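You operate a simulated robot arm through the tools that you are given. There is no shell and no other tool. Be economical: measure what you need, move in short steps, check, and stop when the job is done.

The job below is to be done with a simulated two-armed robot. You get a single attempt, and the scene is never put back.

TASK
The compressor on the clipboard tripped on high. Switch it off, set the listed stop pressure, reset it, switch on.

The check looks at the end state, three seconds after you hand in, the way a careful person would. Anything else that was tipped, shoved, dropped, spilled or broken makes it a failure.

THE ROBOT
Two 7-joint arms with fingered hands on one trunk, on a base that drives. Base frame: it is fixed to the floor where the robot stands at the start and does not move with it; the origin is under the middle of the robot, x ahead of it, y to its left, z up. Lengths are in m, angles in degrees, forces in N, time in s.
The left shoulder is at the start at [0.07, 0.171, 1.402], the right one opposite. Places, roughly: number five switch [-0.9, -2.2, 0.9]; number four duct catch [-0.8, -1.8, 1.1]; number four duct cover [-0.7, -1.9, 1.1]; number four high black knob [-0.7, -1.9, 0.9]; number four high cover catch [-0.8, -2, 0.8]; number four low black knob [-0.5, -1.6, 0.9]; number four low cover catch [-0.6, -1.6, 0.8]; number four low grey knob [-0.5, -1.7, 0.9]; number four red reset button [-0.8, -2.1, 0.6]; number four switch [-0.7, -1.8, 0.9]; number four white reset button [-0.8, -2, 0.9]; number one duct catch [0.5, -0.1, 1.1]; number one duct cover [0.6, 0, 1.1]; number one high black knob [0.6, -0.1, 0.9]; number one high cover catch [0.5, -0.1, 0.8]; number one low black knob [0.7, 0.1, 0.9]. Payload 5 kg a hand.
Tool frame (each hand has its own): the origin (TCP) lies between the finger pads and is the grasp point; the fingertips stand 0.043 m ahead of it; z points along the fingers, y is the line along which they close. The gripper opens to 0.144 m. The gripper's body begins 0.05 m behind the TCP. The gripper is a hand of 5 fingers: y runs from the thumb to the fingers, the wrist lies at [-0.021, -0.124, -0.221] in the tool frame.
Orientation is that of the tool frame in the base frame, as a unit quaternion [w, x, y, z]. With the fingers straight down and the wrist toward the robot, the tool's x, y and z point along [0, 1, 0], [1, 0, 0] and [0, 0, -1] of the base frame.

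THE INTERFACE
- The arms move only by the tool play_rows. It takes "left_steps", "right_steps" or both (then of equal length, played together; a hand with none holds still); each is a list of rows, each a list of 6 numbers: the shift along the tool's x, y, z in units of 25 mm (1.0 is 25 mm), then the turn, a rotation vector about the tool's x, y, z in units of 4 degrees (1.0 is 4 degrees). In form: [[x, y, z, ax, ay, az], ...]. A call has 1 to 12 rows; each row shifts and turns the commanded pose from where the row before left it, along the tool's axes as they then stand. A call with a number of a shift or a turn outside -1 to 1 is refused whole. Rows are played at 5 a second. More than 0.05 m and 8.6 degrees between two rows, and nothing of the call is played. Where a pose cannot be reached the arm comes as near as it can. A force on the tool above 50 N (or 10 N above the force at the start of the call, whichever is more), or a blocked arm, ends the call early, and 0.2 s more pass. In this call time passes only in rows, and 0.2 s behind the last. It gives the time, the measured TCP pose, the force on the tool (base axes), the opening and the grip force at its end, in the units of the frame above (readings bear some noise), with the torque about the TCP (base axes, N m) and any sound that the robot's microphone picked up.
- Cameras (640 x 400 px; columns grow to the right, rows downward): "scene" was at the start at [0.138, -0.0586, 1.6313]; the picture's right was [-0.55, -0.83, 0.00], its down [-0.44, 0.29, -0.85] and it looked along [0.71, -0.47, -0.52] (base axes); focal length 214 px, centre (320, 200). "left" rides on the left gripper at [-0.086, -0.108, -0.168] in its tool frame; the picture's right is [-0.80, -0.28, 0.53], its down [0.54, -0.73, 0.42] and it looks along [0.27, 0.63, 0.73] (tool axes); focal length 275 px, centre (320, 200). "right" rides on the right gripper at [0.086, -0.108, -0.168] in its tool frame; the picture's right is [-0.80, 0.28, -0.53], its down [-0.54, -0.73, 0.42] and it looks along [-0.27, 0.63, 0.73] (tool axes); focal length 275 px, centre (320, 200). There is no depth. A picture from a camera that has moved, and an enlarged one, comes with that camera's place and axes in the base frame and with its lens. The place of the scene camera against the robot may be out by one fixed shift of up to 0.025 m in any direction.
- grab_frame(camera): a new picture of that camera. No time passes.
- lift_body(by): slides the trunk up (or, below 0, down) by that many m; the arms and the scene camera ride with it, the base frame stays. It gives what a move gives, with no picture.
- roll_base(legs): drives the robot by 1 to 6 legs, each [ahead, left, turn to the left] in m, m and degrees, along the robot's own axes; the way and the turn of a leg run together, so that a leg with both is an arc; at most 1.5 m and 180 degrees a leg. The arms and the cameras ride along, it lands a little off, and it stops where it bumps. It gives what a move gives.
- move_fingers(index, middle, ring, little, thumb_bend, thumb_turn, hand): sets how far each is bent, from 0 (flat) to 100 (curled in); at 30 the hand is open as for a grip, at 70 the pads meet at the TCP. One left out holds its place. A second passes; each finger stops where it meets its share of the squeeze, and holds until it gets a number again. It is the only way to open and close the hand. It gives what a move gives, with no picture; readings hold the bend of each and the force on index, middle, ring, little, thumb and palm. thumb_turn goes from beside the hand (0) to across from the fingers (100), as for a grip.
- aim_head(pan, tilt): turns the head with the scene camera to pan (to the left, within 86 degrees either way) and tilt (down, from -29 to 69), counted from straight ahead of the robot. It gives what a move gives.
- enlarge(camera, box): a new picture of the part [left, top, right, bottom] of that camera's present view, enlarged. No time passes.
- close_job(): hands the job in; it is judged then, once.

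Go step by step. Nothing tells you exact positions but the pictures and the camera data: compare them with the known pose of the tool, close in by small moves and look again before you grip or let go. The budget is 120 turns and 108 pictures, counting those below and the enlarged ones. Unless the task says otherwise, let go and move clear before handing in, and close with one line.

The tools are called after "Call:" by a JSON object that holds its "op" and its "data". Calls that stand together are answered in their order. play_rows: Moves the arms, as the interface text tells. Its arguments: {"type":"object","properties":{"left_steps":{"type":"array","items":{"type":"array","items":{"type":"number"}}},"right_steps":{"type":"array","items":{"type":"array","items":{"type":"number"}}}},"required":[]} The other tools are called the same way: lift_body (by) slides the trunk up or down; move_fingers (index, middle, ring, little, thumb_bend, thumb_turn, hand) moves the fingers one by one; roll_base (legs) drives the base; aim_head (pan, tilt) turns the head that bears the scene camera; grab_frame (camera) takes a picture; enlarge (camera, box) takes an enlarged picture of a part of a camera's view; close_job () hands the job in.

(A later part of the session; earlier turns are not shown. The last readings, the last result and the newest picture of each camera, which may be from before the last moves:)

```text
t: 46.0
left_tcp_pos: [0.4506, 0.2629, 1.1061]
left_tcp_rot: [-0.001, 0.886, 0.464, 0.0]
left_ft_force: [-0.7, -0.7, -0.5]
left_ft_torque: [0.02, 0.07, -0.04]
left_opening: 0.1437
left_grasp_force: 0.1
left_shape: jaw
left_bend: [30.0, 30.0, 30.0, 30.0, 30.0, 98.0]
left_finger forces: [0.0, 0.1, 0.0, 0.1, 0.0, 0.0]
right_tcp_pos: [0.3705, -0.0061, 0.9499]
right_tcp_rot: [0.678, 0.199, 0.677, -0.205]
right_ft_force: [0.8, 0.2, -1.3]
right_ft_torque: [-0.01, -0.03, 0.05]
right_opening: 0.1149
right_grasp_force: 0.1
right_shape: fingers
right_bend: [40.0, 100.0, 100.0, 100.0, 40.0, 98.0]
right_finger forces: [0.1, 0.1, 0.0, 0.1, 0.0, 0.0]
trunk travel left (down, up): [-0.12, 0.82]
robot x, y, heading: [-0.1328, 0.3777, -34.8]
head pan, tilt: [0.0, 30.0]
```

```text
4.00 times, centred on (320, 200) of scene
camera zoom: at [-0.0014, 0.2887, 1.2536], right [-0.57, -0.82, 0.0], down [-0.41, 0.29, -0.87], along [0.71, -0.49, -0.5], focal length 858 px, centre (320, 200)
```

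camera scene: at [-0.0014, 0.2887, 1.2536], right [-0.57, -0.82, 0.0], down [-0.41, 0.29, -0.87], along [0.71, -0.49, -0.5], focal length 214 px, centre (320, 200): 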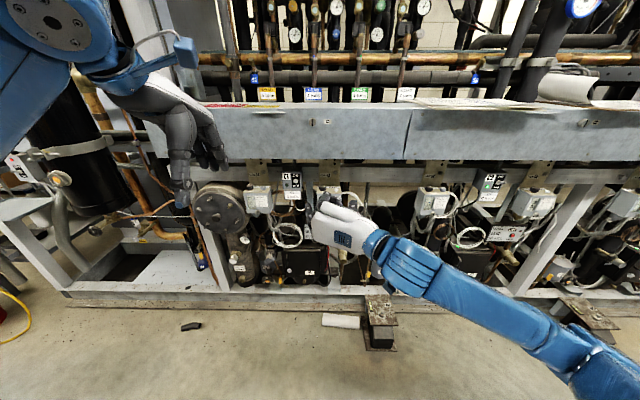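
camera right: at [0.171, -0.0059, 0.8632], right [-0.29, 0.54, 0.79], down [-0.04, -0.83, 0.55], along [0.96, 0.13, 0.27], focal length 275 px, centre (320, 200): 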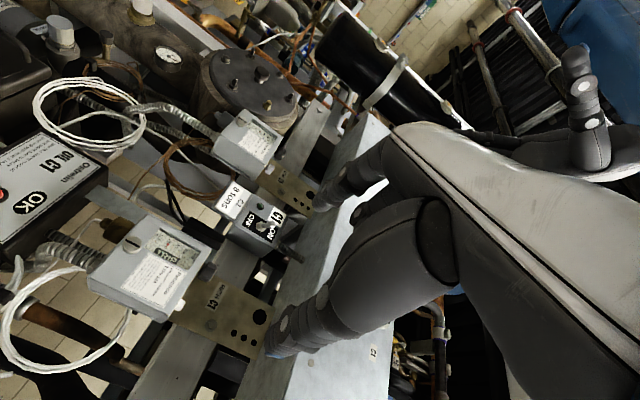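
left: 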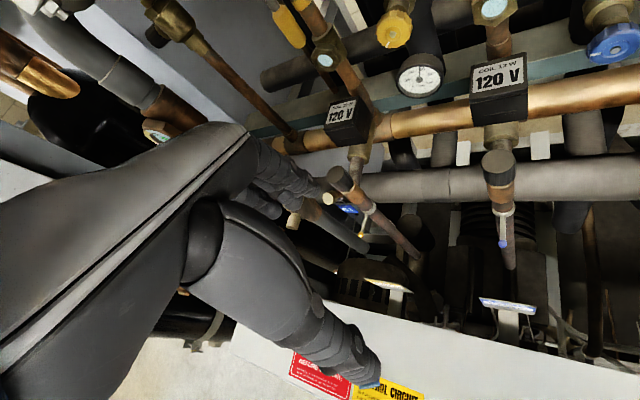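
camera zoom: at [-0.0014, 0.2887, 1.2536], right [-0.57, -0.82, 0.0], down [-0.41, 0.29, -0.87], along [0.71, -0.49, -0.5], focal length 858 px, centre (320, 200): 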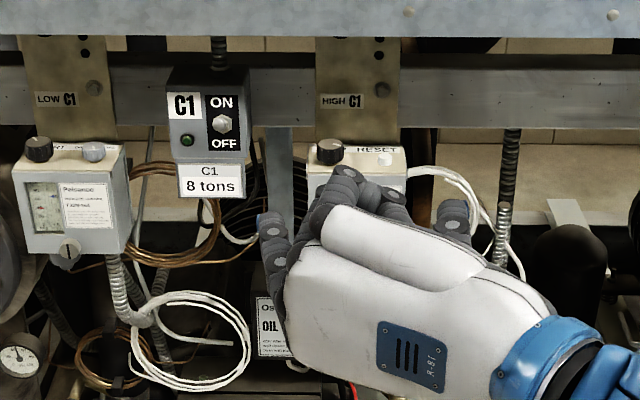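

The two views agree: the toggle tip is at about [0.590, -0.020, 0.944] and still up at ON, and the index tip is at about [0.453, 0.025, 0.938]. I'll bring the tip close, just above the lever, and look again.

Call:
{"op": "play_rows", "data": {"right_steps": [[-0.5, 0.55, 0, 0, 0, 0], [-0.5, 0.55, 0, 0, 0, 0], [-0.4, 0.55, 1, 0, 0, 0], [0, 0, 1, 0, 0, 0], [0, 0, 1, 0, 0, 0], [0, 0, 1, 0, 0, 0]]}}

Call:
{"op": "enlarge", "data": {"camera": "right", "box": [180, 130, 420, 280]}}

Call:
{"op": "enlarge", "data": {"camera": "scene", "box": [240, 140, 400, 240]}}

```text
t: 47.4
left_tcp_pos: [0.452, 0.2633, 1.1064]
left_tcp_rot: [-0.001, 0.886, 0.464, 0.0]
left_ft_force: [0.0, -1.5, -0.5]
left_ft_torque: [0.03, 0.02, -0.01]
left_opening: 0.1437
left_grasp_force: 0.0
left_shape: jaw
left_bend: [30.0, 30.0, 30.0, 30.0, 30.0, 98.0]
left_finger forces: [0.0, 0.0, 0.0, 0.0, 0.1, 0.0]
right_tcp_pos: [0.4758, -0.026, 0.9848]
right_tcp_rot: [0.679, 0.199, 0.677, -0.204]
right_ft_force: [-0.7, -0.3, -0.2]
right_ft_torque: [0.02, 0.01, 0.0]
right_opening: 0.1149
right_grasp_force: 0.1
right_shape: fingers
right_bend: [40.0, 100.0, 100.0, 100.0, 40.0, 98.0]
right_finger forces: [0.0, 0.1, 0.0, 0.0, 0.0, 0.0]
trunk travel left (down, up): [-0.12, 0.82]
robot x, y, heading: [-0.1307, 0.3788, -35.0]
head pan, tilt: [0.0, 30.0]
```

```text
2.67 times, centred on (300, 205) of right
camera zoom: at [0.2756, -0.0249, 0.8977], right [-0.29, 0.54, 0.79], down [-0.04, -0.83, 0.55], along [0.96, 0.13, 0.27], focal length 734 px, centre (373, 187)
```

zoom: 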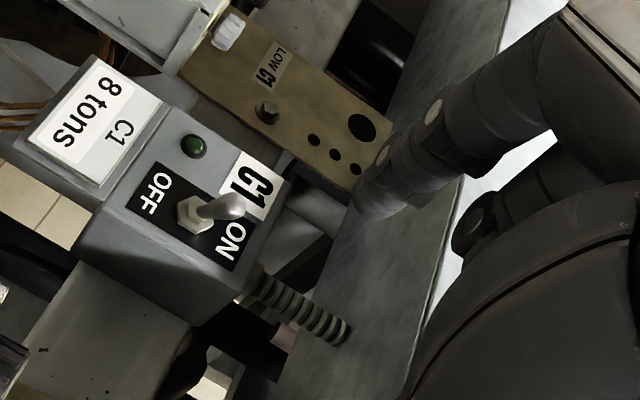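

```text
4.00 times, centred on (320, 190) of scene
camera zoom: at [-0.0019, 0.289, 1.2536], right [-0.57, -0.82, 0.0], down [-0.41, 0.29, -0.87], along [0.71, -0.49, -0.5], focal length 858 px, centre (320, 240)
```

zoom: 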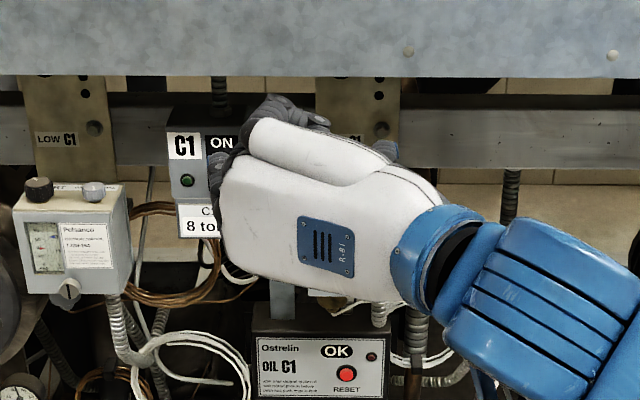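

The tip is about 3 cm above the lever and 4 cm short of it. I'll advance in small steps and watch the force.

Call:
{"op": "play_rows", "data": {"right_steps": [[0, 0, 0.5, 0, 0, 0], [0, 0, 0.5, 0, 0, 0], [0, 0, 0.4, 0, 0, 0], [0, 0, 0.3, 0, 0, 0]]}}

Call:
{"op": "grab_frame", "data": {"camera": "right"}}

```text
t: 48.4
left_tcp_pos: [0.4513, 0.2631, 1.1065]
left_tcp_rot: [-0.001, 0.886, 0.464, 0.0]
left_ft_force: [0.5, 0.2, 0.5]
left_ft_torque: [0.01, 0.0, 0.0]
left_opening: 0.1435
left_grasp_force: 0.0
left_shape: jaw
left_bend: [30.0, 30.0, 30.0, 30.0, 30.0, 98.0]
left_finger forces: [0.0, 0.0, 0.0, 0.0, 0.0, 0.1]
right_tcp_pos: [0.5113, -0.0483, 0.9857]
right_tcp_rot: [0.679, 0.198, 0.676, -0.205]
right_ft_force: [-0.1, -0.3, -0.7]
right_ft_torque: [-0.02, -0.03, 0.01]
right_opening: 0.1149
right_grasp_force: 0.2
right_shape: fingers
right_bend: [40.0, 100.0, 100.0, 100.0, 40.0, 98.0]
right_finger forces: [0.0, 0.0, 0.0, 0.0, 0.0, 0.0]
trunk travel left (down, up): [-0.12, 0.82]
robot x, y, heading: [-0.1326, 0.3817, -34.6]
head pan, tilt: [0.0, 30.0]
```

```text
77 pictures are left
camera right: at [0.3117, -0.0489, 0.8993], right [-0.29, 0.54, 0.79], down [-0.04, -0.83, 0.55], along [0.96, 0.13, 0.27], focal length 275 px, centre (320, 200)
```

right: 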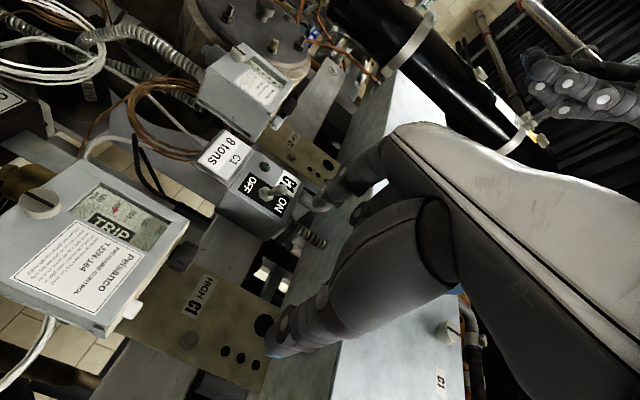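

No contact so far, and the tip is over the lever. Pressing down 5 cm in small rows.

Call:
{"op": "play_rows", "data": {"right_steps": [[0.5, 0, 0, 0, 0, 0], [0.5, 0, 0, 0, 0, 0], [0.5, 0, 0, 0, 0, 0], [0.4, 0, 0, 0, 0, 0], [0.4, 0, 0, 0, 0, 0]]}}

Call:
{"op": "enlarge", "data": {"camera": "right", "box": [200, 100, 400, 240]}}

```text
t: 49.6
left_tcp_pos: [0.4511, 0.2628, 1.1067]
left_tcp_rot: [-0.001, 0.886, 0.464, 0.0]
left_ft_force: [-0.1, 0.2, -0.2]
left_ft_torque: [0.02, 0.01, -0.02]
left_opening: 0.1438
left_grasp_force: 0.0
left_shape: jaw
left_bend: [30.0, 30.0, 30.0, 30.0, 30.0, 98.0]
left_finger forces: [0.0, 0.0, 0.0, 0.0, 0.1, 0.0]
right_tcp_pos: [0.5115, -0.0503, 0.9287]
right_tcp_rot: [0.679, 0.198, 0.676, -0.206]
right_ft_force: [1.0, 0.3, -0.6]
right_ft_torque: [0.0, -0.02, -0.03]
right_opening: 0.1149
right_grasp_force: 0.0
right_shape: fingers
right_bend: [40.0, 100.0, 100.0, 100.0, 40.0, 98.0]
right_finger forces: [0.0, 0.0, 0.0, 0.1, 0.0, 0.0]
trunk travel left (down, up): [-0.12, 0.82]
robot x, y, heading: [-0.1306, 0.3779, -34.5]
head pan, tilt: [0.0, 30.0]
```

```text
2.86 times, centred on (300, 170) of right
camera zoom: at [0.3123, -0.0496, 0.8416], right [-0.29, 0.54, 0.79], down [-0.04, -0.83, 0.55], along [0.96, 0.13, 0.27], focal length 786 px, centre (377, 286)
```

zoom: 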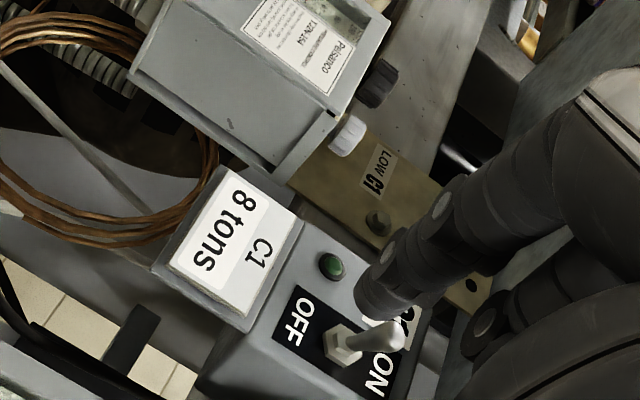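

The finger slipped past the lever, just to its left. I'll raise it, shift 1.8 cm right and 1 cm deeper, and press down again.

Call:
{"op": "play_rows", "data": {"right_steps": [[-0.8, 0, -0.4, 0, 0, 0], [-0.8, 0, 0, 0, 0, 0], [-0.4, -0.72, 0.4, 0, 0, 0], [0, 0, 0.4, 0, 0, 0]]}}

Call:
{"op": "enlarge", "data": {"camera": "right", "box": [200, 130, 400, 270]}}

```text
t: 50.6
left_tcp_pos: [0.452, 0.2645, 1.106]
left_tcp_rot: [-0.001, 0.885, 0.465, -0.001]
left_ft_force: [0.2, 0.1, -0.2]
left_ft_torque: [-0.01, 0.03, -0.04]
left_opening: 0.144
left_grasp_force: 0.0
left_shape: jaw
left_bend: [30.0, 30.0, 30.0, 30.0, 30.0, 98.0]
left_finger forces: [0.0, 0.1, 0.1, 0.1, 0.0, 0.1]
right_tcp_pos: [0.5107, -0.0694, 0.9782]
right_tcp_rot: [0.678, 0.199, 0.677, -0.205]
right_ft_force: [0.0, -0.2, -0.9]
right_ft_torque: [-0.02, -0.03, -0.06]
right_opening: 0.1151
right_grasp_force: 0.1
right_shape: fingers
right_bend: [40.0, 100.0, 100.0, 100.0, 40.0, 98.0]
right_finger forces: [0.0, 0.1, 0.0, 0.0, 0.0, 0.0]
trunk travel left (down, up): [-0.12, 0.82]
robot x, y, heading: [-0.1306, 0.38, -34.7]
head pan, tilt: [0.0, 30.0]
```

```text
2.86 times, centred on (300, 200) of right
camera zoom: at [0.3111, -0.0692, 0.8916], right [-0.29, 0.54, 0.79], down [-0.04, -0.83, 0.55], along [0.96, 0.13, 0.27], focal length 786 px, centre (377, 200)
```

zoom: 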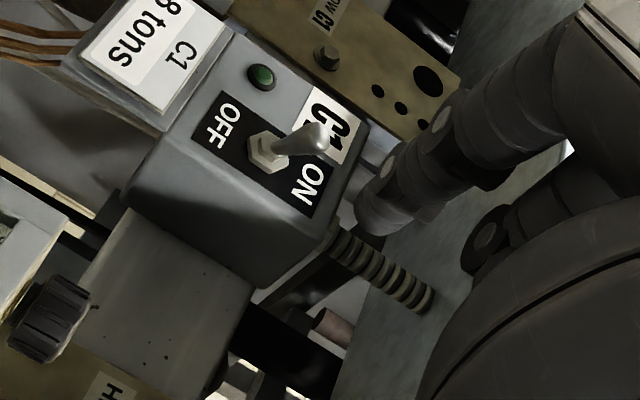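

Laterally the finger now lines up with the lever. Going down in small rows, a little deeper.

Call:
{"op": "play_rows", "data": {"right_steps": [[0, 0, 0.3, 0, 0, 0], [0.4, 0, 0, 0, 0, 0], [0.4, 0, 0, 0, 0, 0], [0.4, 0, 0, 0, 0, 0], [0.4, 0, 0, 0, 0, 0], [0.4, 0, 0, 0, 0, 0]]}}

Call:
{"op": "enlarge", "data": {"camera": "right", "box": [200, 130, 400, 270]}}

```text
t: 52.0
left_tcp_pos: [0.4503, 0.262, 1.1061]
left_tcp_rot: [-0.001, 0.886, 0.463, 0.0]
left_ft_force: [0.4, 0.3, -0.5]
left_ft_torque: [0.01, 0.04, 0.0]
left_opening: 0.1436
left_grasp_force: 0.1
left_shape: jaw
left_bend: [30.0, 30.0, 30.0, 30.0, 30.0, 98.0]
left_finger forces: [0.0, 0.0, 0.0, 0.0, 0.0, 0.0]
right_tcp_pos: [0.515, -0.0734, 0.9286]
right_tcp_rot: [0.679, 0.198, 0.677, -0.206]
right_ft_force: [0.9, -0.1, 0.6]
right_ft_torque: [0.0, 0.01, 0.02]
right_opening: 0.1151
right_grasp_force: 0.1
right_shape: fingers
right_bend: [40.0, 100.0, 100.0, 100.0, 40.0, 98.0]
right_finger forces: [0.0, 0.0, 0.0, 0.0, 0.0, 0.1]
trunk travel left (down, up): [-0.12, 0.82]
robot x, y, heading: [-0.131, 0.3828, -34.6]
head pan, tilt: [0.0, 30.0]
```

```text
2.86 times, centred on (300, 200) of right
camera zoom: at [0.3161, -0.0741, 0.8416], right [-0.29, 0.54, 0.79], down [-0.04, -0.83, 0.55], along [0.96, 0.13, 0.27], focal length 786 px, centre (377, 200)
```

zoom: 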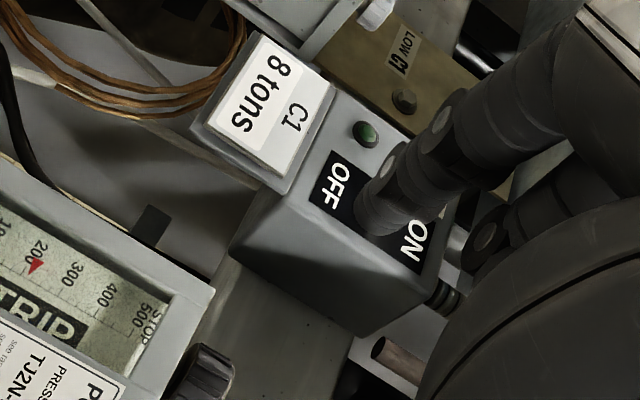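

The finger is hiding the lever and there was no contact, so it isn't deep enough. I'll go up, 2 cm deeper, and down again.

Call:
{"op": "play_rows", "data": {"right_steps": [[-0.8, 0, 0, 0, 0, 0], [-0.8, 0, 0, 0, 0, 0], [-0.2, 0, 0.4, 0, 0, 0], [0, 0, 0.4, 0, 0, 0]]}}

Call:
{"op": "enlarge", "data": {"camera": "right", "box": [200, 130, 400, 270]}}

Call:
{"op": "play_rows", "data": {"right_steps": [[0.4, 0, 0, 0, 0, 0], [0.4, 0, 0, 0, 0, 0], [0.4, 0, 0, 0, 0, 0], [0.4, 0, 0, 0, 0, 0]]}}

Call:
{"op": "enlarge", "data": {"camera": "right", "box": [200, 130, 400, 270]}}

```text
t: 53.0
left_tcp_pos: [0.4519, 0.2639, 1.1048]
left_tcp_rot: [-0.001, 0.886, 0.465, -0.001]
left_ft_force: [0.1, 0.0, -0.5]
left_ft_torque: [0.03, 0.01, -0.01]
left_opening: 0.1441
left_grasp_force: 0.2
left_shape: jaw
left_bend: [30.0, 30.0, 30.0, 30.0, 30.0, 98.0]
left_finger forces: [0.0, 0.1, 0.0, 0.0, 0.0, 0.0]
right_tcp_pos: [0.5312, -0.0848, 0.9747]
right_tcp_rot: [0.679, 0.198, 0.676, -0.205]
right_ft_force: [0.6, 0.6, -0.3]
right_ft_torque: [-0.03, 0.01, 0.01]
right_opening: 0.1151
right_grasp_force: 0.2
right_shape: fingers
right_bend: [40.0, 100.0, 100.0, 100.0, 40.0, 98.0]
right_finger forces: [0.0, 0.0, 0.0, 0.0, 0.1, 0.1]
trunk travel left (down, up): [-0.12, 0.82]
robot x, y, heading: [-0.1283, 0.376, -34.9]
head pan, tilt: [0.0, 30.0]
```

```text
2.86 times, centred on (300, 200) of right
camera zoom: at [0.3326, -0.0842, 0.8874], right [-0.29, 0.54, 0.79], down [-0.04, -0.83, 0.55], along [0.96, 0.13, 0.27], focal length 786 px, centre (377, 200)
```

zoom: 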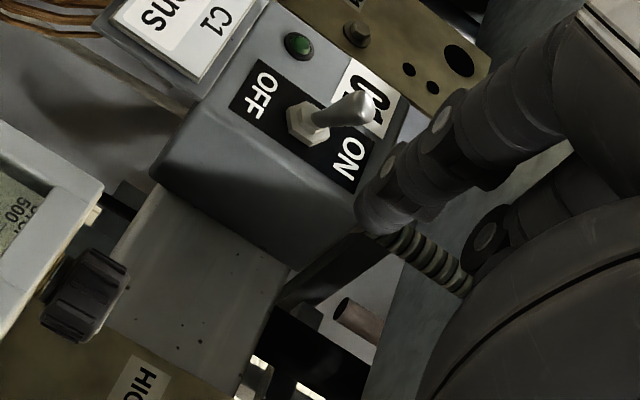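

```text
t: 54.0
left_tcp_pos: [0.4501, 0.2632, 1.1051]
left_tcp_rot: [-0.001, 0.886, 0.464, -0.001]
left_ft_force: [0.2, 0.4, 0.1]
left_ft_torque: [0.0, -0.02, -0.02]
left_opening: 0.1437
left_grasp_force: 0.2
left_shape: jaw
left_bend: [30.0, 30.0, 30.0, 30.0, 30.0, 98.0]
left_finger forces: [0.0, 0.0, 0.1, 0.0, 0.0, 0.1]
right_tcp_pos: [0.5331, -0.085, 0.9341]
right_tcp_rot: [0.679, 0.199, 0.676, -0.205]
right_ft_force: [0.1, -0.5, 0.6]
right_ft_torque: [0.01, 0.01, -0.01]
right_opening: 0.115
right_grasp_force: 0.0
right_shape: fingers
right_bend: [40.0, 100.0, 100.0, 100.0, 40.0, 98.0]
right_finger forces: [0.0, 0.0, 0.0, 0.1, 0.1, 0.0]
trunk travel left (down, up): [-0.12, 0.82]
robot x, y, heading: [-0.1343, 0.377, -34.8]
head pan, tilt: [0.0, 30.0]
```

```text
2.86 times, centred on (300, 200) of right
camera zoom: at [0.333, -0.0847, 0.8474], right [-0.29, 0.54, 0.79], down [-0.04, -0.83, 0.55], along [0.96, 0.13, 0.27], focal length 786 px, centre (377, 200)
```

zoom: 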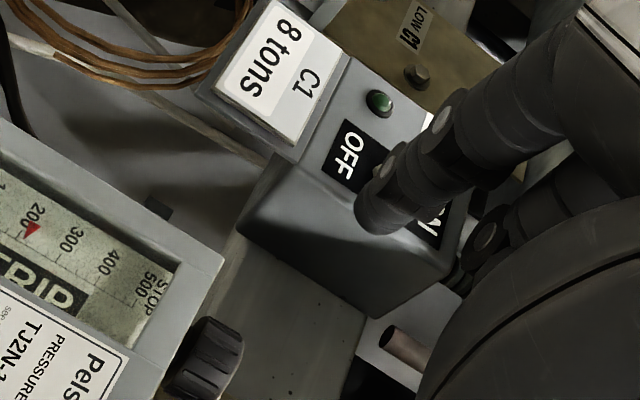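

Working it out again, the finger is really about 2.7 cm right of the lever and deep enough. I'll raise it, shift left, back off slightly and look before pressing.

Call:
{"op": "play_rows", "data": {"right_steps": [[-0.9, 0, 0, 0, 0, 0], [-0.9, 0, -0.4, 0, 0, 0], [0, 0.6, 0, 0, 0, 0], [0, 0.5, 0, 0, 0, 0]]}}

Call:
{"op": "enlarge", "data": {"camera": "right", "box": [200, 130, 400, 270]}}

Call:
{"op": "play_rows", "data": {"right_steps": [[0.4, 0, 0, 0, 0, 0], [0.4, 0, 0, 0, 0, 0], [0.4, 0, 0, 0, 0, 0], [0.4, 0, 0, 0, 0, 0]]}}

Call:
{"op": "enlarge", "data": {"camera": "right", "box": [200, 130, 400, 270]}}

```text
t: 55.0
left_tcp_pos: [0.4514, 0.263, 1.1056]
left_tcp_rot: [-0.001, 0.886, 0.464, -0.001]
left_ft_force: [-0.1, 0.6, 0.7]
left_ft_torque: [-0.04, 0.02, -0.02]
left_opening: 0.1435
left_grasp_force: 0.1
left_shape: jaw
left_bend: [30.0, 30.0, 30.0, 30.0, 30.0, 98.0]
left_finger forces: [0.0, 0.0, 0.0, 0.0, 0.1, 0.0]
right_tcp_pos: [0.5401, -0.0546, 0.9783]
right_tcp_rot: [0.678, 0.199, 0.677, -0.205]
right_ft_force: [0.5, 0.5, 0.4]
right_ft_torque: [0.02, -0.01, -0.03]
right_opening: 0.1148
right_grasp_force: 0.1
right_shape: fingers
right_bend: [40.0, 100.0, 100.0, 100.0, 40.0, 98.0]
right_finger forces: [0.0, 0.0, 0.0, 0.0, 0.1, 0.0]
trunk travel left (down, up): [-0.12, 0.82]
robot x, y, heading: [-0.1305, 0.3808, -34.9]
head pan, tilt: [0.0, 30.0]
```

```text
2.86 times, centred on (300, 200) of right
camera zoom: at [0.3402, -0.0548, 0.8917], right [-0.29, 0.54, 0.79], down [-0.04, -0.83, 0.55], along [0.96, 0.13, 0.27], focal length 786 px, centre (377, 200)
```

zoom: 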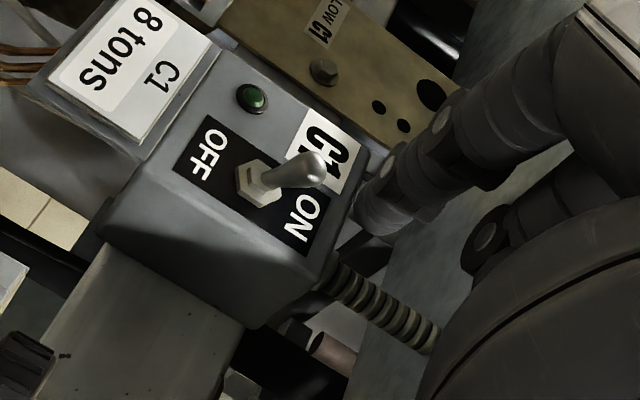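

```text
t: 56.0
left_tcp_pos: [0.4499, 0.2639, 1.1079]
left_tcp_rot: [-0.001, 0.886, 0.464, 0.0]
left_ft_force: [-0.6, 0.5, 0.5]
left_ft_torque: [0.0, -0.01, 0.02]
left_opening: 0.1439
left_grasp_force: 0.0
left_shape: jaw
left_bend: [30.0, 30.0, 30.0, 30.0, 30.0, 98.0]
left_finger forces: [0.0, 0.0, 0.0, 0.0, 0.1, 0.1]
right_tcp_pos: [0.5389, -0.0553, 0.9404]
right_tcp_rot: [0.68, 0.199, 0.676, -0.205]
right_ft_force: [1.1, -0.3, 5.6]
right_ft_torque: [0.16, -0.38, -0.07]
right_opening: 0.1149
right_grasp_force: 2.3
right_shape: fingers
right_bend: [40.0, 100.0, 100.0, 100.0, 40.0, 98.0]
right_finger forces: [4.6, 0.1, 0.1, 0.1, 0.1, 0.0]
trunk travel left (down, up): [-0.12, 0.82]
robot x, y, heading: [-0.1301, 0.3771, -34.6]
head pan, tilt: [0.0, 30.0]
```

```text
2.86 times, centred on (300, 200) of right
camera zoom: at [0.3391, -0.0563, 0.8539], right [-0.29, 0.54, 0.79], down [-0.04, -0.83, 0.55], along [0.95, 0.13, 0.27], focal length 786 px, centre (377, 200)
```

zoom: 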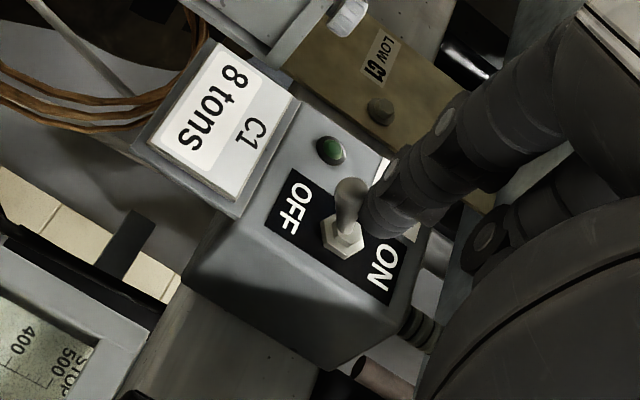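

Contact: the lever is moving. I'll keep pressing down.

Call:
{"op": "play_rows", "data": {"right_steps": [[0.3, 0, 0, 0, 0, 0], [0.3, 0, 0, 0, 0, 0], [0.3, 0, 0, 0, 0, 0]]}}

Call:
{"op": "enlarge", "data": {"camera": "right", "box": [200, 130, 400, 270]}}

```text
t: 56.8
left_tcp_pos: [0.4467, 0.2635, 1.1096]
left_tcp_rot: [0.001, 0.886, 0.465, 0.0]
left_ft_force: [-0.4, 0.1, 1.3]
left_ft_torque: [0.02, -0.01, 0.03]
left_opening: 0.1439
left_grasp_force: 0.1
left_shape: jaw
left_bend: [30.0, 30.0, 30.0, 30.0, 30.0, 98.0]
left_finger forces: [0.1, 0.0, 0.1, 0.0, 0.0, 0.1]
right_tcp_pos: [0.537, -0.0571, 0.9255]
right_tcp_rot: [0.684, 0.199, 0.671, -0.206]
right_ft_force: [5.2, -5.5, 43.2]
right_ft_torque: [1.45, -2.82, -0.56]
right_opening: 0.1154
right_grasp_force: 18.8
right_shape: fingers
right_bend: [39.0, 100.0, 100.0, 100.0, 40.0, 98.0]
right_finger forces: [38.2, 0.0, 0.0, 0.0, 0.0, 0.0]
trunk travel left (down, up): [-0.12, 0.82]
robot x, y, heading: [-0.1326, 0.3772, -34.8]
head pan, tilt: [0.0, 30.0]
```

```text
2.86 times, centred on (300, 200) of right
camera zoom: at [0.3387, -0.0571, 0.8358], right [-0.3, 0.54, 0.78], down [-0.05, -0.83, 0.55], along [0.95, 0.13, 0.28], focal length 786 px, centre (377, 200)
```

zoom: 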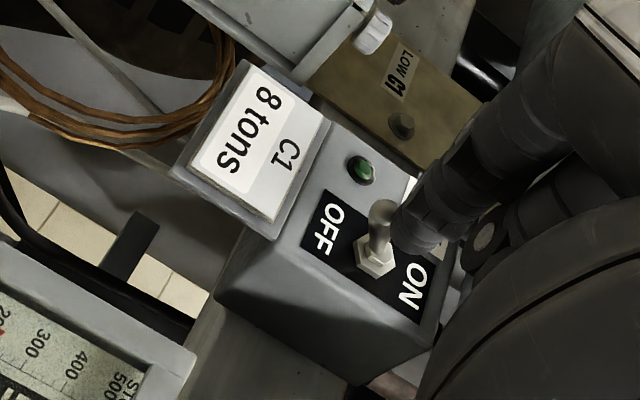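

The lever looks to be at its OFF stop, since the force rose. Lifting the finger off to check.

Call:
{"op": "play_rows", "data": {"right_steps": [[-0.6, 0, 0, 0, 0, 0], [-0.6, 0, 0, 0, 0, 0], [0, 0, -1, 0, 0, 0], [0, 0, -1, 0, 0, 0]]}}

Call:
{"op": "enlarge", "data": {"camera": "right", "box": [180, 130, 420, 280]}}

```text
t: 57.8
left_tcp_pos: [0.4497, 0.2644, 1.1061]
left_tcp_rot: [0.0, 0.886, 0.463, -0.001]
left_ft_force: [-0.8, 0.4, -0.1]
left_ft_torque: [-0.02, -0.02, -0.02]
left_opening: 0.1436
left_grasp_force: 0.0
left_shape: jaw
left_bend: [30.0, 30.0, 30.0, 30.0, 30.0, 98.0]
left_finger forces: [0.1, 0.0, 0.0, 0.0, 0.0, 0.0]
right_tcp_pos: [0.4974, -0.0294, 0.946]
right_tcp_rot: [0.678, 0.198, 0.678, -0.205]
right_ft_force: [-0.8, 0.3, -0.5]
right_ft_torque: [0.0, 0.06, 0.0]
right_opening: 0.1148
right_grasp_force: 0.0
right_shape: fingers
right_bend: [40.0, 100.0, 100.0, 100.0, 40.0, 98.0]
right_finger forces: [0.1, 0.0, 0.0, 0.0, 0.0, 0.0]
trunk travel left (down, up): [-0.12, 0.82]
robot x, y, heading: [-0.1293, 0.3766, -34.7]
head pan, tilt: [0.0, 30.0]
```

```text
2.67 times, centred on (300, 205) of right
camera zoom: at [0.2973, -0.0286, 0.8588], right [-0.29, 0.54, 0.79], down [-0.04, -0.83, 0.55], along [0.96, 0.13, 0.26], focal length 734 px, centre (373, 187)
```

zoom: 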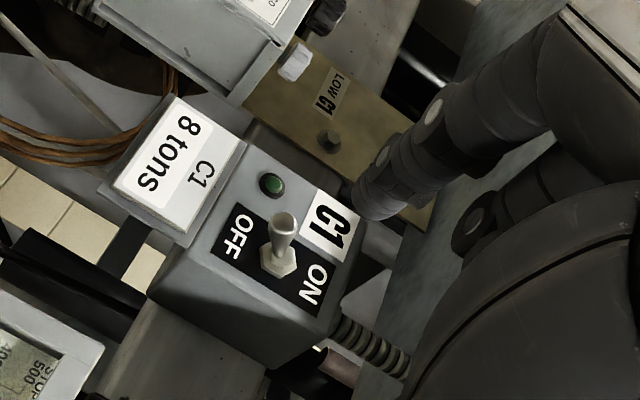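

The switch is OFF. Now the HIGH box: I'll pull the hand back and right to get an unobstructed view of the knob, scale and reset button.

Call:
{"op": "play_rows", "data": {"right_steps": [[0, 0, -1, 0, 0, 0], [0, 0, -1, 0, 0, 0], [0, -1, -1, 0, 0, 0], [0, -1, 0, 0, 0, 0], [0, -1, 0, 0, 0, 0], [0, -1, 0, 0, 0, 0], [0, -1, 0, 0, 0, 0]]}}

Call:
{"op": "enlarge", "data": {"camera": "scene", "box": [270, 150, 366, 210]}}

Call:
{"op": "grab_frame", "data": {"camera": "right"}}

```text
t: 59.4
left_tcp_pos: [0.4507, 0.2626, 1.1066]
left_tcp_rot: [0.001, 0.886, 0.464, 0.0]
left_ft_force: [-0.6, -0.3, -0.3]
left_ft_torque: [0.02, -0.04, -0.03]
left_opening: 0.1437
left_grasp_force: 0.1
left_shape: jaw
left_bend: [30.0, 30.0, 30.0, 30.0, 30.0, 98.0]
left_finger forces: [0.0, 0.0, 0.0, 0.0, 0.0, 0.0]
right_tcp_pos: [0.3682, -0.0918, 0.9476]
right_tcp_rot: [0.679, 0.198, 0.677, -0.205]
right_ft_force: [-0.4, -0.2, 0.7]
right_ft_torque: [0.0, -0.01, 0.01]
right_opening: 0.1147
right_grasp_force: 0.1
right_shape: fingers
right_bend: [40.0, 100.0, 100.0, 100.0, 40.0, 98.0]
right_finger forces: [0.0, 0.1, 0.1, 0.0, 0.1, 0.0]
trunk travel left (down, up): [-0.12, 0.82]
robot x, y, heading: [-0.131, 0.3762, -34.9]
head pan, tilt: [0.0, 30.0]
```

```text
6.67 times, centred on (318, 180) of scene
camera zoom: at [-0.003, 0.2891, 1.2538], right [-0.57, -0.82, 0.0], down [-0.41, 0.29, -0.87], along [0.71, -0.49, -0.5], focal length 1430 px, centre (333, 333)
```

zoom: 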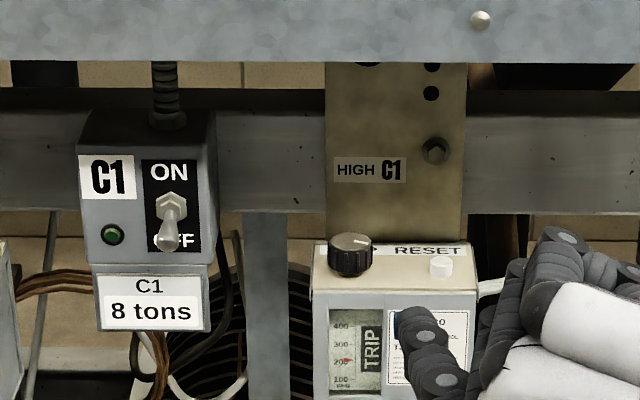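

```text
66 pictures are left
camera right: at [0.1672, -0.0924, 0.8603], right [-0.29, 0.54, 0.79], down [-0.04, -0.83, 0.55], along [0.96, 0.13, 0.27], focal length 275 px, centre (320, 200)
```

right: 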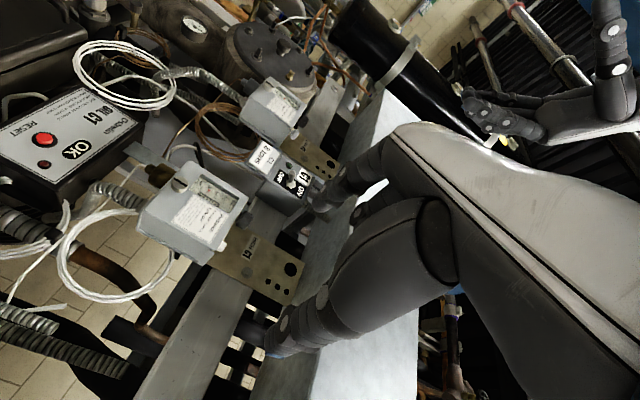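

The toggle reads OFF. The black knob has a pointer line on top, and RESET is about 5 cm to its right. I'll narrow the index and thumb to a small gap, pitch the hand down about 20°, and see where the tips are.

Call:
{"op": "move_fingers", "data": {"hand": "right", "index": 57, "thumb_bend": 57}}

Call:
{"op": "play_rows", "data": {"right_steps": [[0, 0, 0, 0, -1, 0], [0, 0, 0, 0, -1, 0], [0, 0, 0, 0, -1, 0], [0, 0, 0, 0, -1, 0], [0, 0, 0, 0, -1, 0]]}}

Call:
{"op": "grab_frame", "data": {"camera": "right"}}

Call:
{"op": "enlarge", "data": {"camera": "scene", "box": [270, 140, 430, 240]}}

```text
t: 60.4
left_tcp_pos: [0.451, 0.2643, 1.1073]
left_tcp_rot: [-0.002, 0.886, 0.464, 0.0]
left_ft_force: [0.4, -0.2, 0.9]
left_ft_torque: [0.0, -0.01, 0.01]
left_opening: 0.1437
left_grasp_force: 0.2
left_shape: jaw
left_bend: [30.0, 30.0, 30.0, 30.0, 30.0, 98.0]
left_finger forces: [0.0, 0.1, 0.1, 0.0, 0.1, 0.0]
right_tcp_pos: [0.3666, -0.0924, 0.9469]
right_tcp_rot: [0.678, 0.198, 0.677, -0.206]
right_ft_force: [0.6, -0.5, -0.7]
right_ft_torque: [-0.01, 0.03, 0.0]
right_opening: 0.0574
right_grasp_force: 0.2
right_shape: fingers
right_bend: [56.0, 100.0, 100.0, 100.0, 56.0, 98.0]
right_finger forces: [0.1, 0.0, 0.0, 0.0, 0.0, 0.0]
trunk travel left (down, up): [-0.12, 0.82]
robot x, y, heading: [-0.1289, 0.3798, -34.8]
head pan, tilt: [0.0, 30.0]
```

```text
t: 61.6
left_tcp_pos: [0.4505, 0.2632, 1.1059]
left_tcp_rot: [-0.001, 0.886, 0.464, 0.0]
left_ft_force: [0.1, -0.1, -0.6]
left_ft_torque: [0.0, -0.01, 0.01]
left_opening: 0.1438
left_grasp_force: 0.0
left_shape: jaw
left_bend: [30.0, 30.0, 30.0, 30.0, 30.0, 98.0]
left_finger forces: [0.0, 0.1, 0.0, 0.1, 0.1, 0.0]
right_tcp_pos: [0.3664, -0.0928, 0.9469]
right_tcp_rot: [0.786, 0.16, 0.548, -0.237]
right_ft_force: [-0.3, -0.6, 0.6]
right_ft_torque: [0.02, 0.01, 0.0]
right_opening: 0.0575
right_grasp_force: 0.0
right_shape: fingers
right_bend: [56.0, 100.0, 100.0, 100.0, 56.0, 98.0]
right_finger forces: [0.1, 0.0, 0.1, 0.0, 0.0, 0.0]
trunk travel left (down, up): [-0.12, 0.82]
robot x, y, heading: [-0.1305, 0.3789, -34.9]
head pan, tilt: [0.0, 30.0]
```

```text
65 pictures are left
camera right: at [0.2008, -0.1151, 0.8079], right [-0.49, 0.67, 0.56], down [-0.22, -0.72, 0.66], along [0.84, 0.2, 0.5], focal length 275 px, centre (320, 200)
```

right: 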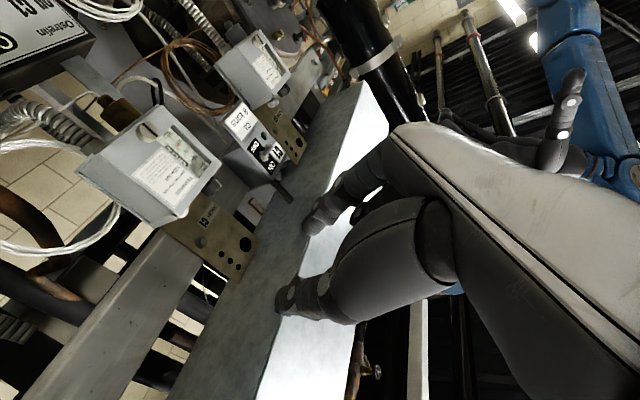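

```text
4.00 times, centred on (350, 190) of scene
camera zoom: at [-0.0023, 0.2892, 1.2538], right [-0.57, -0.82, 0.0], down [-0.41, 0.29, -0.87], along [0.71, -0.49, -0.5], focal length 858 px, centre (200, 240)
```

zoom: 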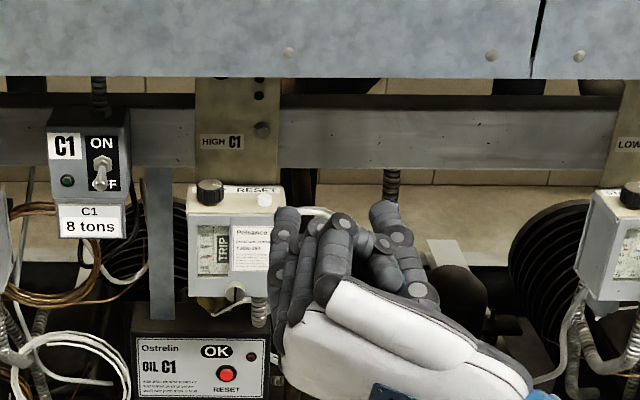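

I pitched it the wrong way, so the hand points up. Reversing to 20° down.

Call:
{"op": "play_rows", "data": {"right_steps": [[0, 0, 0, 0, 1, 0], [0, 0, 0, 0, 1, 0], [0, 0, 0, 0, 1, 0], [0, 0, 0, 0, 1, 0], [0, 0, 0, 0, 1, 0], [0, 0, 0, 0, 1, 0], [0, 0, 0, 0, 1, 0], [0, 0, 0, 0, 1, 0], [0, 0, 0, 0, 1, 0], [0, 0, 0, 0, 1, 0]]}}

Call:
{"op": "grab_frame", "data": {"camera": "right"}}

Call:
{"op": "enlarge", "data": {"camera": "scene", "box": [270, 140, 430, 240]}}

```text
t: 63.8
left_tcp_pos: [0.4504, 0.2638, 1.1077]
left_tcp_rot: [-0.001, 0.886, 0.464, 0.0]
left_ft_force: [-0.6, -0.8, -1.4]
left_ft_torque: [-0.02, -0.01, 0.02]
left_opening: 0.1436
left_grasp_force: 0.0
left_shape: jaw
left_bend: [30.0, 30.0, 30.0, 30.0, 30.0, 98.0]
left_finger forces: [0.1, 0.0, 0.0, 0.0, 0.0, 0.0]
right_tcp_pos: [0.3664, -0.0914, 0.9465]
right_tcp_rot: [0.55, 0.231, 0.784, -0.168]
right_ft_force: [-0.4, -0.2, 0.1]
right_ft_torque: [-0.03, 0.03, -0.04]
right_opening: 0.0576
right_grasp_force: 0.1
right_shape: fingers
right_bend: [56.0, 100.0, 100.0, 100.0, 56.0, 98.0]
right_finger forces: [0.1, 0.0, 0.0, 0.0, 0.1, 0.0]
trunk travel left (down, up): [-0.12, 0.82]
robot x, y, heading: [-0.1289, 0.3817, -34.6]
head pan, tilt: [0.0, 30.0]
```

```text
63 pictures are left
camera right: at [0.1515, -0.0808, 0.9224], right [-0.04, 0.37, 0.93], down [0.09, -0.92, 0.37], along [1.0, 0.1, 0.0], focal length 275 px, centre (320, 200)
```

right: 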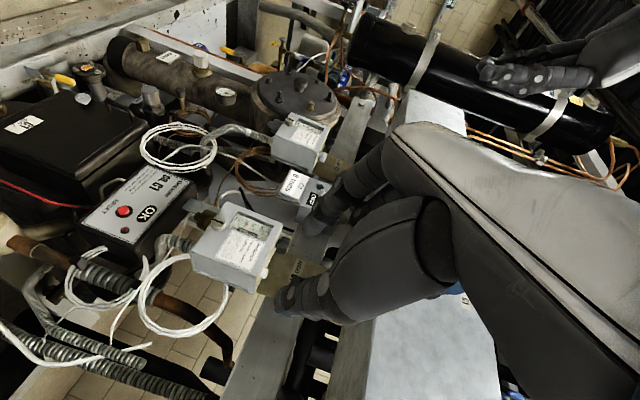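

```text
4.00 times, centred on (350, 190) of scene
camera zoom: at [-0.0022, 0.2894, 1.2537], right [-0.57, -0.82, 0.0], down [-0.41, 0.29, -0.87], along [0.71, -0.49, -0.5], focal length 858 px, centre (200, 240)
```

zoom: 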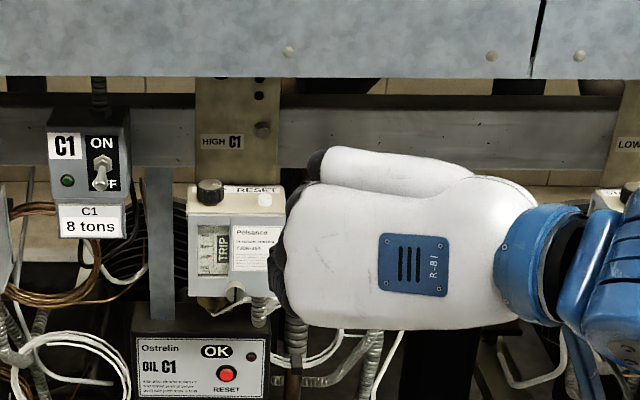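

Now pitched down. I've worked out that both tips sit at about tool x 0.007, z 0.035. I'll narrow the gap a little and move to a pre-grasp about 7 cm short of the knob.

Call:
{"op": "move_fingers", "data": {"hand": "right", "index": 61, "thumb_bend": 61}}

Call:
{"op": "play_rows", "data": {"right_steps": [[-0.3, 0.9, 0, 0, 0, 0], [-0.3, 0.9, 1, 0, 0, 0], [-0.3, 0.9, 1, 0, 0, 0], [-0.28, 0.9, 1, 0, 0, 0], [0, 0, 1, 0, 0, 0]]}}

Call:
{"op": "grab_frame", "data": {"camera": "right"}}

Call:
{"op": "enlarge", "data": {"camera": "scene", "box": [270, 140, 430, 240]}}

```text
t: 64.8
left_tcp_pos: [0.4509, 0.2619, 1.1069]
left_tcp_rot: [-0.002, 0.886, 0.464, -0.001]
left_ft_force: [-0.3, 0.7, 0.2]
left_ft_torque: [-0.03, 0.01, -0.02]
left_opening: 0.1435
left_grasp_force: 0.1
left_shape: jaw
left_bend: [30.0, 30.0, 30.0, 30.0, 30.0, 98.0]
left_finger forces: [0.0, 0.1, 0.0, 0.0, 0.1, 0.0]
right_tcp_pos: [0.3678, -0.0925, 0.9465]
right_tcp_rot: [0.551, 0.231, 0.784, -0.168]
right_ft_force: [-0.8, -0.5, -0.1]
right_ft_torque: [0.01, -0.01, -0.03]
right_opening: 0.0395
right_grasp_force: 0.0
right_shape: fingers
right_bend: [61.0, 100.0, 100.0, 100.0, 61.0, 98.0]
right_finger forces: [0.0, 0.0, 0.1, 0.0, 0.0, 0.1]
trunk travel left (down, up): [-0.12, 0.82]
robot x, y, heading: [-0.1327, 0.3776, -34.8]
head pan, tilt: [0.0, 30.0]
```

```text
t: 66.0
left_tcp_pos: [0.4497, 0.2633, 1.1069]
left_tcp_rot: [-0.001, 0.886, 0.464, -0.001]
left_ft_force: [-1.0, 0.0, 0.4]
left_ft_torque: [0.0, 0.02, -0.04]
left_opening: 0.1438
left_grasp_force: 0.1
left_shape: jaw
left_bend: [30.0, 30.0, 30.0, 30.0, 30.0, 98.0]
left_finger forces: [0.1, 0.0, 0.1, 0.1, 0.1, 0.0]
right_tcp_pos: [0.5033, -0.0758, 0.9408]
right_tcp_rot: [0.551, 0.232, 0.784, -0.167]
right_ft_force: [-0.1, -0.8, 0.5]
right_ft_torque: [0.01, 0.0, 0.05]
right_opening: 0.0396
right_grasp_force: 0.0
right_shape: fingers
right_bend: [61.0, 100.0, 100.0, 100.0, 61.0, 98.0]
right_finger forces: [0.0, 0.0, 0.0, 0.1, 0.0, 0.0]
trunk travel left (down, up): [-0.12, 0.82]
robot x, y, heading: [-0.1244, 0.3814, -34.8]
head pan, tilt: [0.0, 30.0]
```

```text
61 pictures are left
camera right: at [0.2868, -0.0636, 0.9157], right [-0.04, 0.37, 0.93], down [0.09, -0.92, 0.37], along [1.0, 0.1, 0.0], focal length 275 px, centre (320, 200)
```

right: 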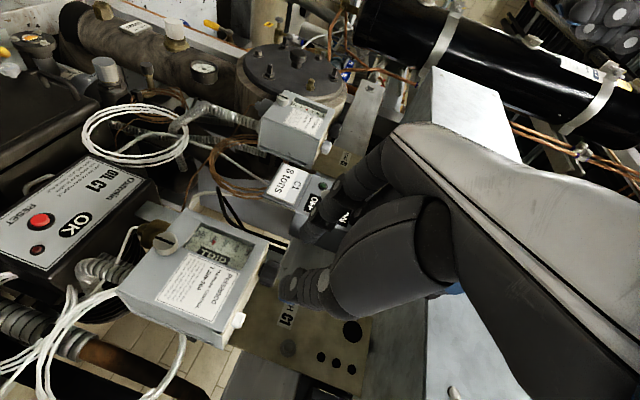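

```text
4.00 times, centred on (350, 190) of scene
camera zoom: at [-0.0023, 0.2887, 1.2537], right [-0.57, -0.82, 0.0], down [-0.41, 0.29, -0.87], along [0.71, -0.49, -0.5], focal length 858 px, centre (200, 240)
```

zoom: 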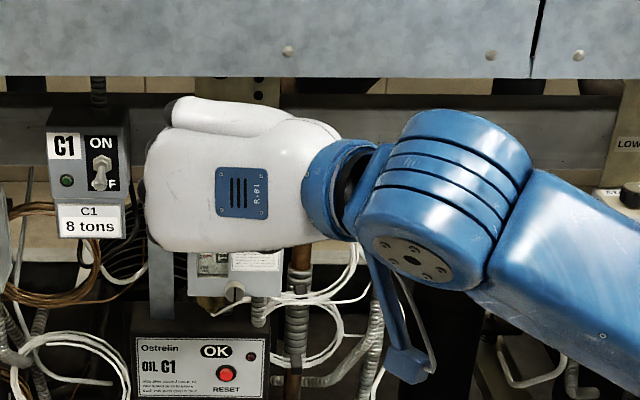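

The knob lies between the index and thumb line. Moving in 7 cm slowly.

Call:
{"op": "play_rows", "data": {"right_steps": [[0, 0, 0.7, 0, 0, 0], [0, 0, 0.7, 0, 0, 0], [0, 0, 0.5, 0, 0, 0]]}}

Call:
{"op": "enlarge", "data": {"camera": "right", "box": [180, 160, 400, 340]}}

```text
t: 66.8
left_tcp_pos: [0.4511, 0.263, 1.1062]
left_tcp_rot: [-0.001, 0.886, 0.464, 0.0]
left_ft_force: [0.8, 0.4, 0.1]
left_ft_torque: [0.03, 0.0, 0.0]
left_opening: 0.1439
left_grasp_force: 0.0
left_shape: jaw
left_bend: [30.0, 30.0, 30.0, 30.0, 30.0, 98.0]
left_finger forces: [0.1, 0.1, 0.0, 0.0, 0.0, 0.0]
right_tcp_pos: [0.5415, -0.0995, 0.9224]
right_tcp_rot: [0.55, 0.231, 0.784, -0.169]
right_ft_force: [0.6, -0.3, -0.5]
right_ft_torque: [0.0, 0.01, 0.01]
right_opening: 0.0392
right_grasp_force: 0.0
right_shape: fingers
right_bend: [61.0, 100.0, 100.0, 100.0, 61.0, 98.0]
right_finger forces: [0.0, 0.0, 0.1, 0.1, 0.1, 0.0]
trunk travel left (down, up): [-0.12, 0.82]
robot x, y, heading: [-0.1302, 0.3776, -34.7]
head pan, tilt: [0.0, 30.0]
```

```text
2.22 times, centred on (290, 250) of right
camera zoom: at [0.3248, -0.0882, 0.8988], right [-0.04, 0.37, 0.93], down [0.09, -0.92, 0.37], along [1.0, 0.1, 0.0], focal length 612 px, centre (387, 89)
```

zoom: 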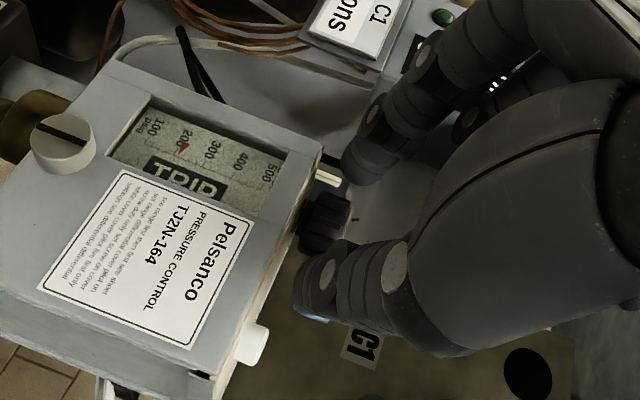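

Clear view: the pointer is near 195 on a 100–500 scale. I'll read the label's small print before gripping.

Call:
{"op": "enlarge", "data": {"camera": "right", "box": [190, 205, 280, 280]}}

Call:
{"op": "play_rows", "data": {"right_steps": [[0, 0, 0.5, 0, 0, 0], [0, 0, 0.4, 0, 0, 0]]}}

Call:
{"op": "enlarge", "data": {"camera": "right", "box": [180, 160, 400, 340]}}

```text
5.33 times, centred on (235, 242) of right
camera zoom: at [0.3248, -0.0882, 0.8988], right [-0.04, 0.37, 0.93], down [0.09, -0.92, 0.37], along [1.0, 0.1, 0.0], focal length 1468 px, centre (773, -27)
```

zoom: 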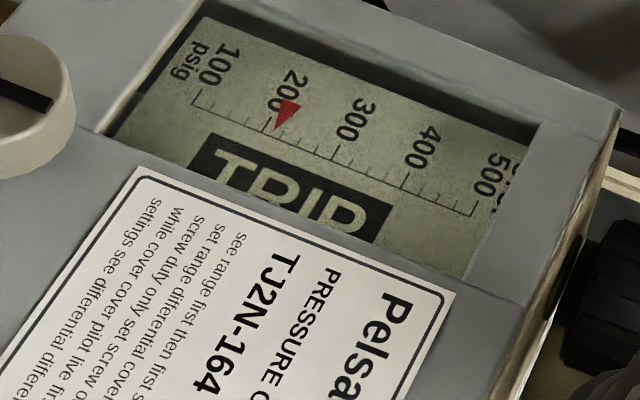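

```text
t: 67.4
left_tcp_pos: [0.4514, 0.2628, 1.1066]
left_tcp_rot: [-0.001, 0.885, 0.465, -0.001]
left_ft_force: [0.0, -0.1, 0.5]
left_ft_torque: [0.01, 0.0, -0.02]
left_opening: 0.1438
left_grasp_force: 0.1
left_shape: jaw
left_bend: [30.0, 30.0, 30.0, 30.0, 30.0, 98.0]
left_finger forces: [0.0, 0.0, 0.1, 0.0, 0.0, 0.0]
right_tcp_pos: [0.5577, -0.1102, 0.9158]
right_tcp_rot: [0.551, 0.231, 0.784, -0.168]
right_ft_force: [0.4, -0.4, -0.4]
right_ft_torque: [-0.02, 0.0, -0.01]
right_opening: 0.0391
right_grasp_force: 0.1
right_shape: fingers
right_bend: [61.0, 100.0, 100.0, 100.0, 61.0, 98.0]
right_finger forces: [0.0, 0.0, 0.0, 0.0, 0.0, 0.1]
trunk travel left (down, up): [-0.12, 0.82]
robot x, y, heading: [-0.1312, 0.3748, -34.8]
head pan, tilt: [0.0, 30.0]
```

```text
2.22 times, centred on (290, 250) of right
camera zoom: at [0.3424, -0.0991, 0.8912], right [-0.04, 0.37, 0.93], down [0.09, -0.92, 0.37], along [1.0, 0.1, 0.0], focal length 612 px, centre (387, 89)
```

zoom: 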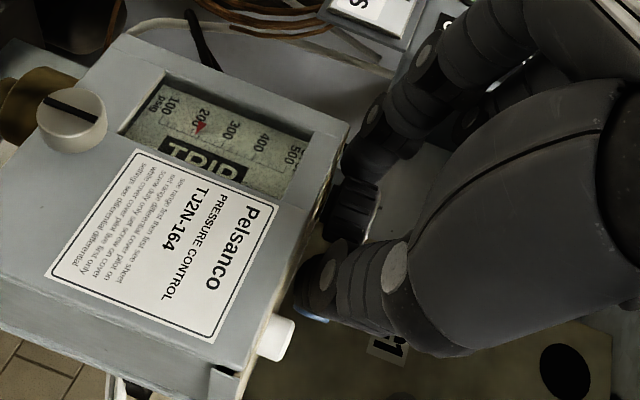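

The label is just filler text. The knob sits between index and thumb, so I'm closing gently.

Call:
{"op": "move_fingers", "data": {"hand": "right", "index": 67, "thumb_bend": 67}}

Call:
{"op": "enlarge", "data": {"camera": "right", "box": [180, 160, 400, 340]}}

```text
t: 68.4
left_tcp_pos: [0.4513, 0.2631, 1.1059]
left_tcp_rot: [-0.001, 0.886, 0.464, -0.001]
left_ft_force: [-0.6, -0.3, 0.1]
left_ft_torque: [-0.01, 0.02, -0.02]
left_opening: 0.1435
left_grasp_force: 0.1
left_shape: jaw
left_bend: [30.0, 30.0, 30.0, 30.0, 30.0, 98.0]
left_finger forces: [0.1, 0.0, 0.0, 0.0, 0.0, 0.0]
right_tcp_pos: [0.5578, -0.1097, 0.9151]
right_tcp_rot: [0.551, 0.231, 0.784, -0.167]
right_ft_force: [-0.7, -1.3, 0.3]
right_ft_torque: [-0.03, -0.01, -0.03]
right_opening: 0.025
right_grasp_force: 2.6
right_shape: fingers
right_bend: [66.0, 100.0, 100.0, 100.0, 65.0, 98.0]
right_finger forces: [2.1, 0.0, 0.1, 0.0, 2.9, 0.0]
trunk travel left (down, up): [-0.12, 0.82]
robot x, y, heading: [-0.136, 0.3786, -34.7]
head pan, tilt: [0.0, 30.0]
```

```text
2.22 times, centred on (290, 250) of right
camera zoom: at [0.3423, -0.0993, 0.8912], right [-0.04, 0.37, 0.93], down [0.09, -0.92, 0.37], along [1.0, 0.1, 0.0], focal length 612 px, centre (387, 89)
```

zoom: 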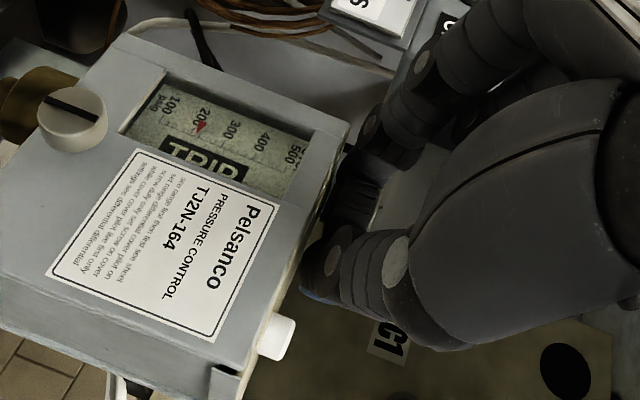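

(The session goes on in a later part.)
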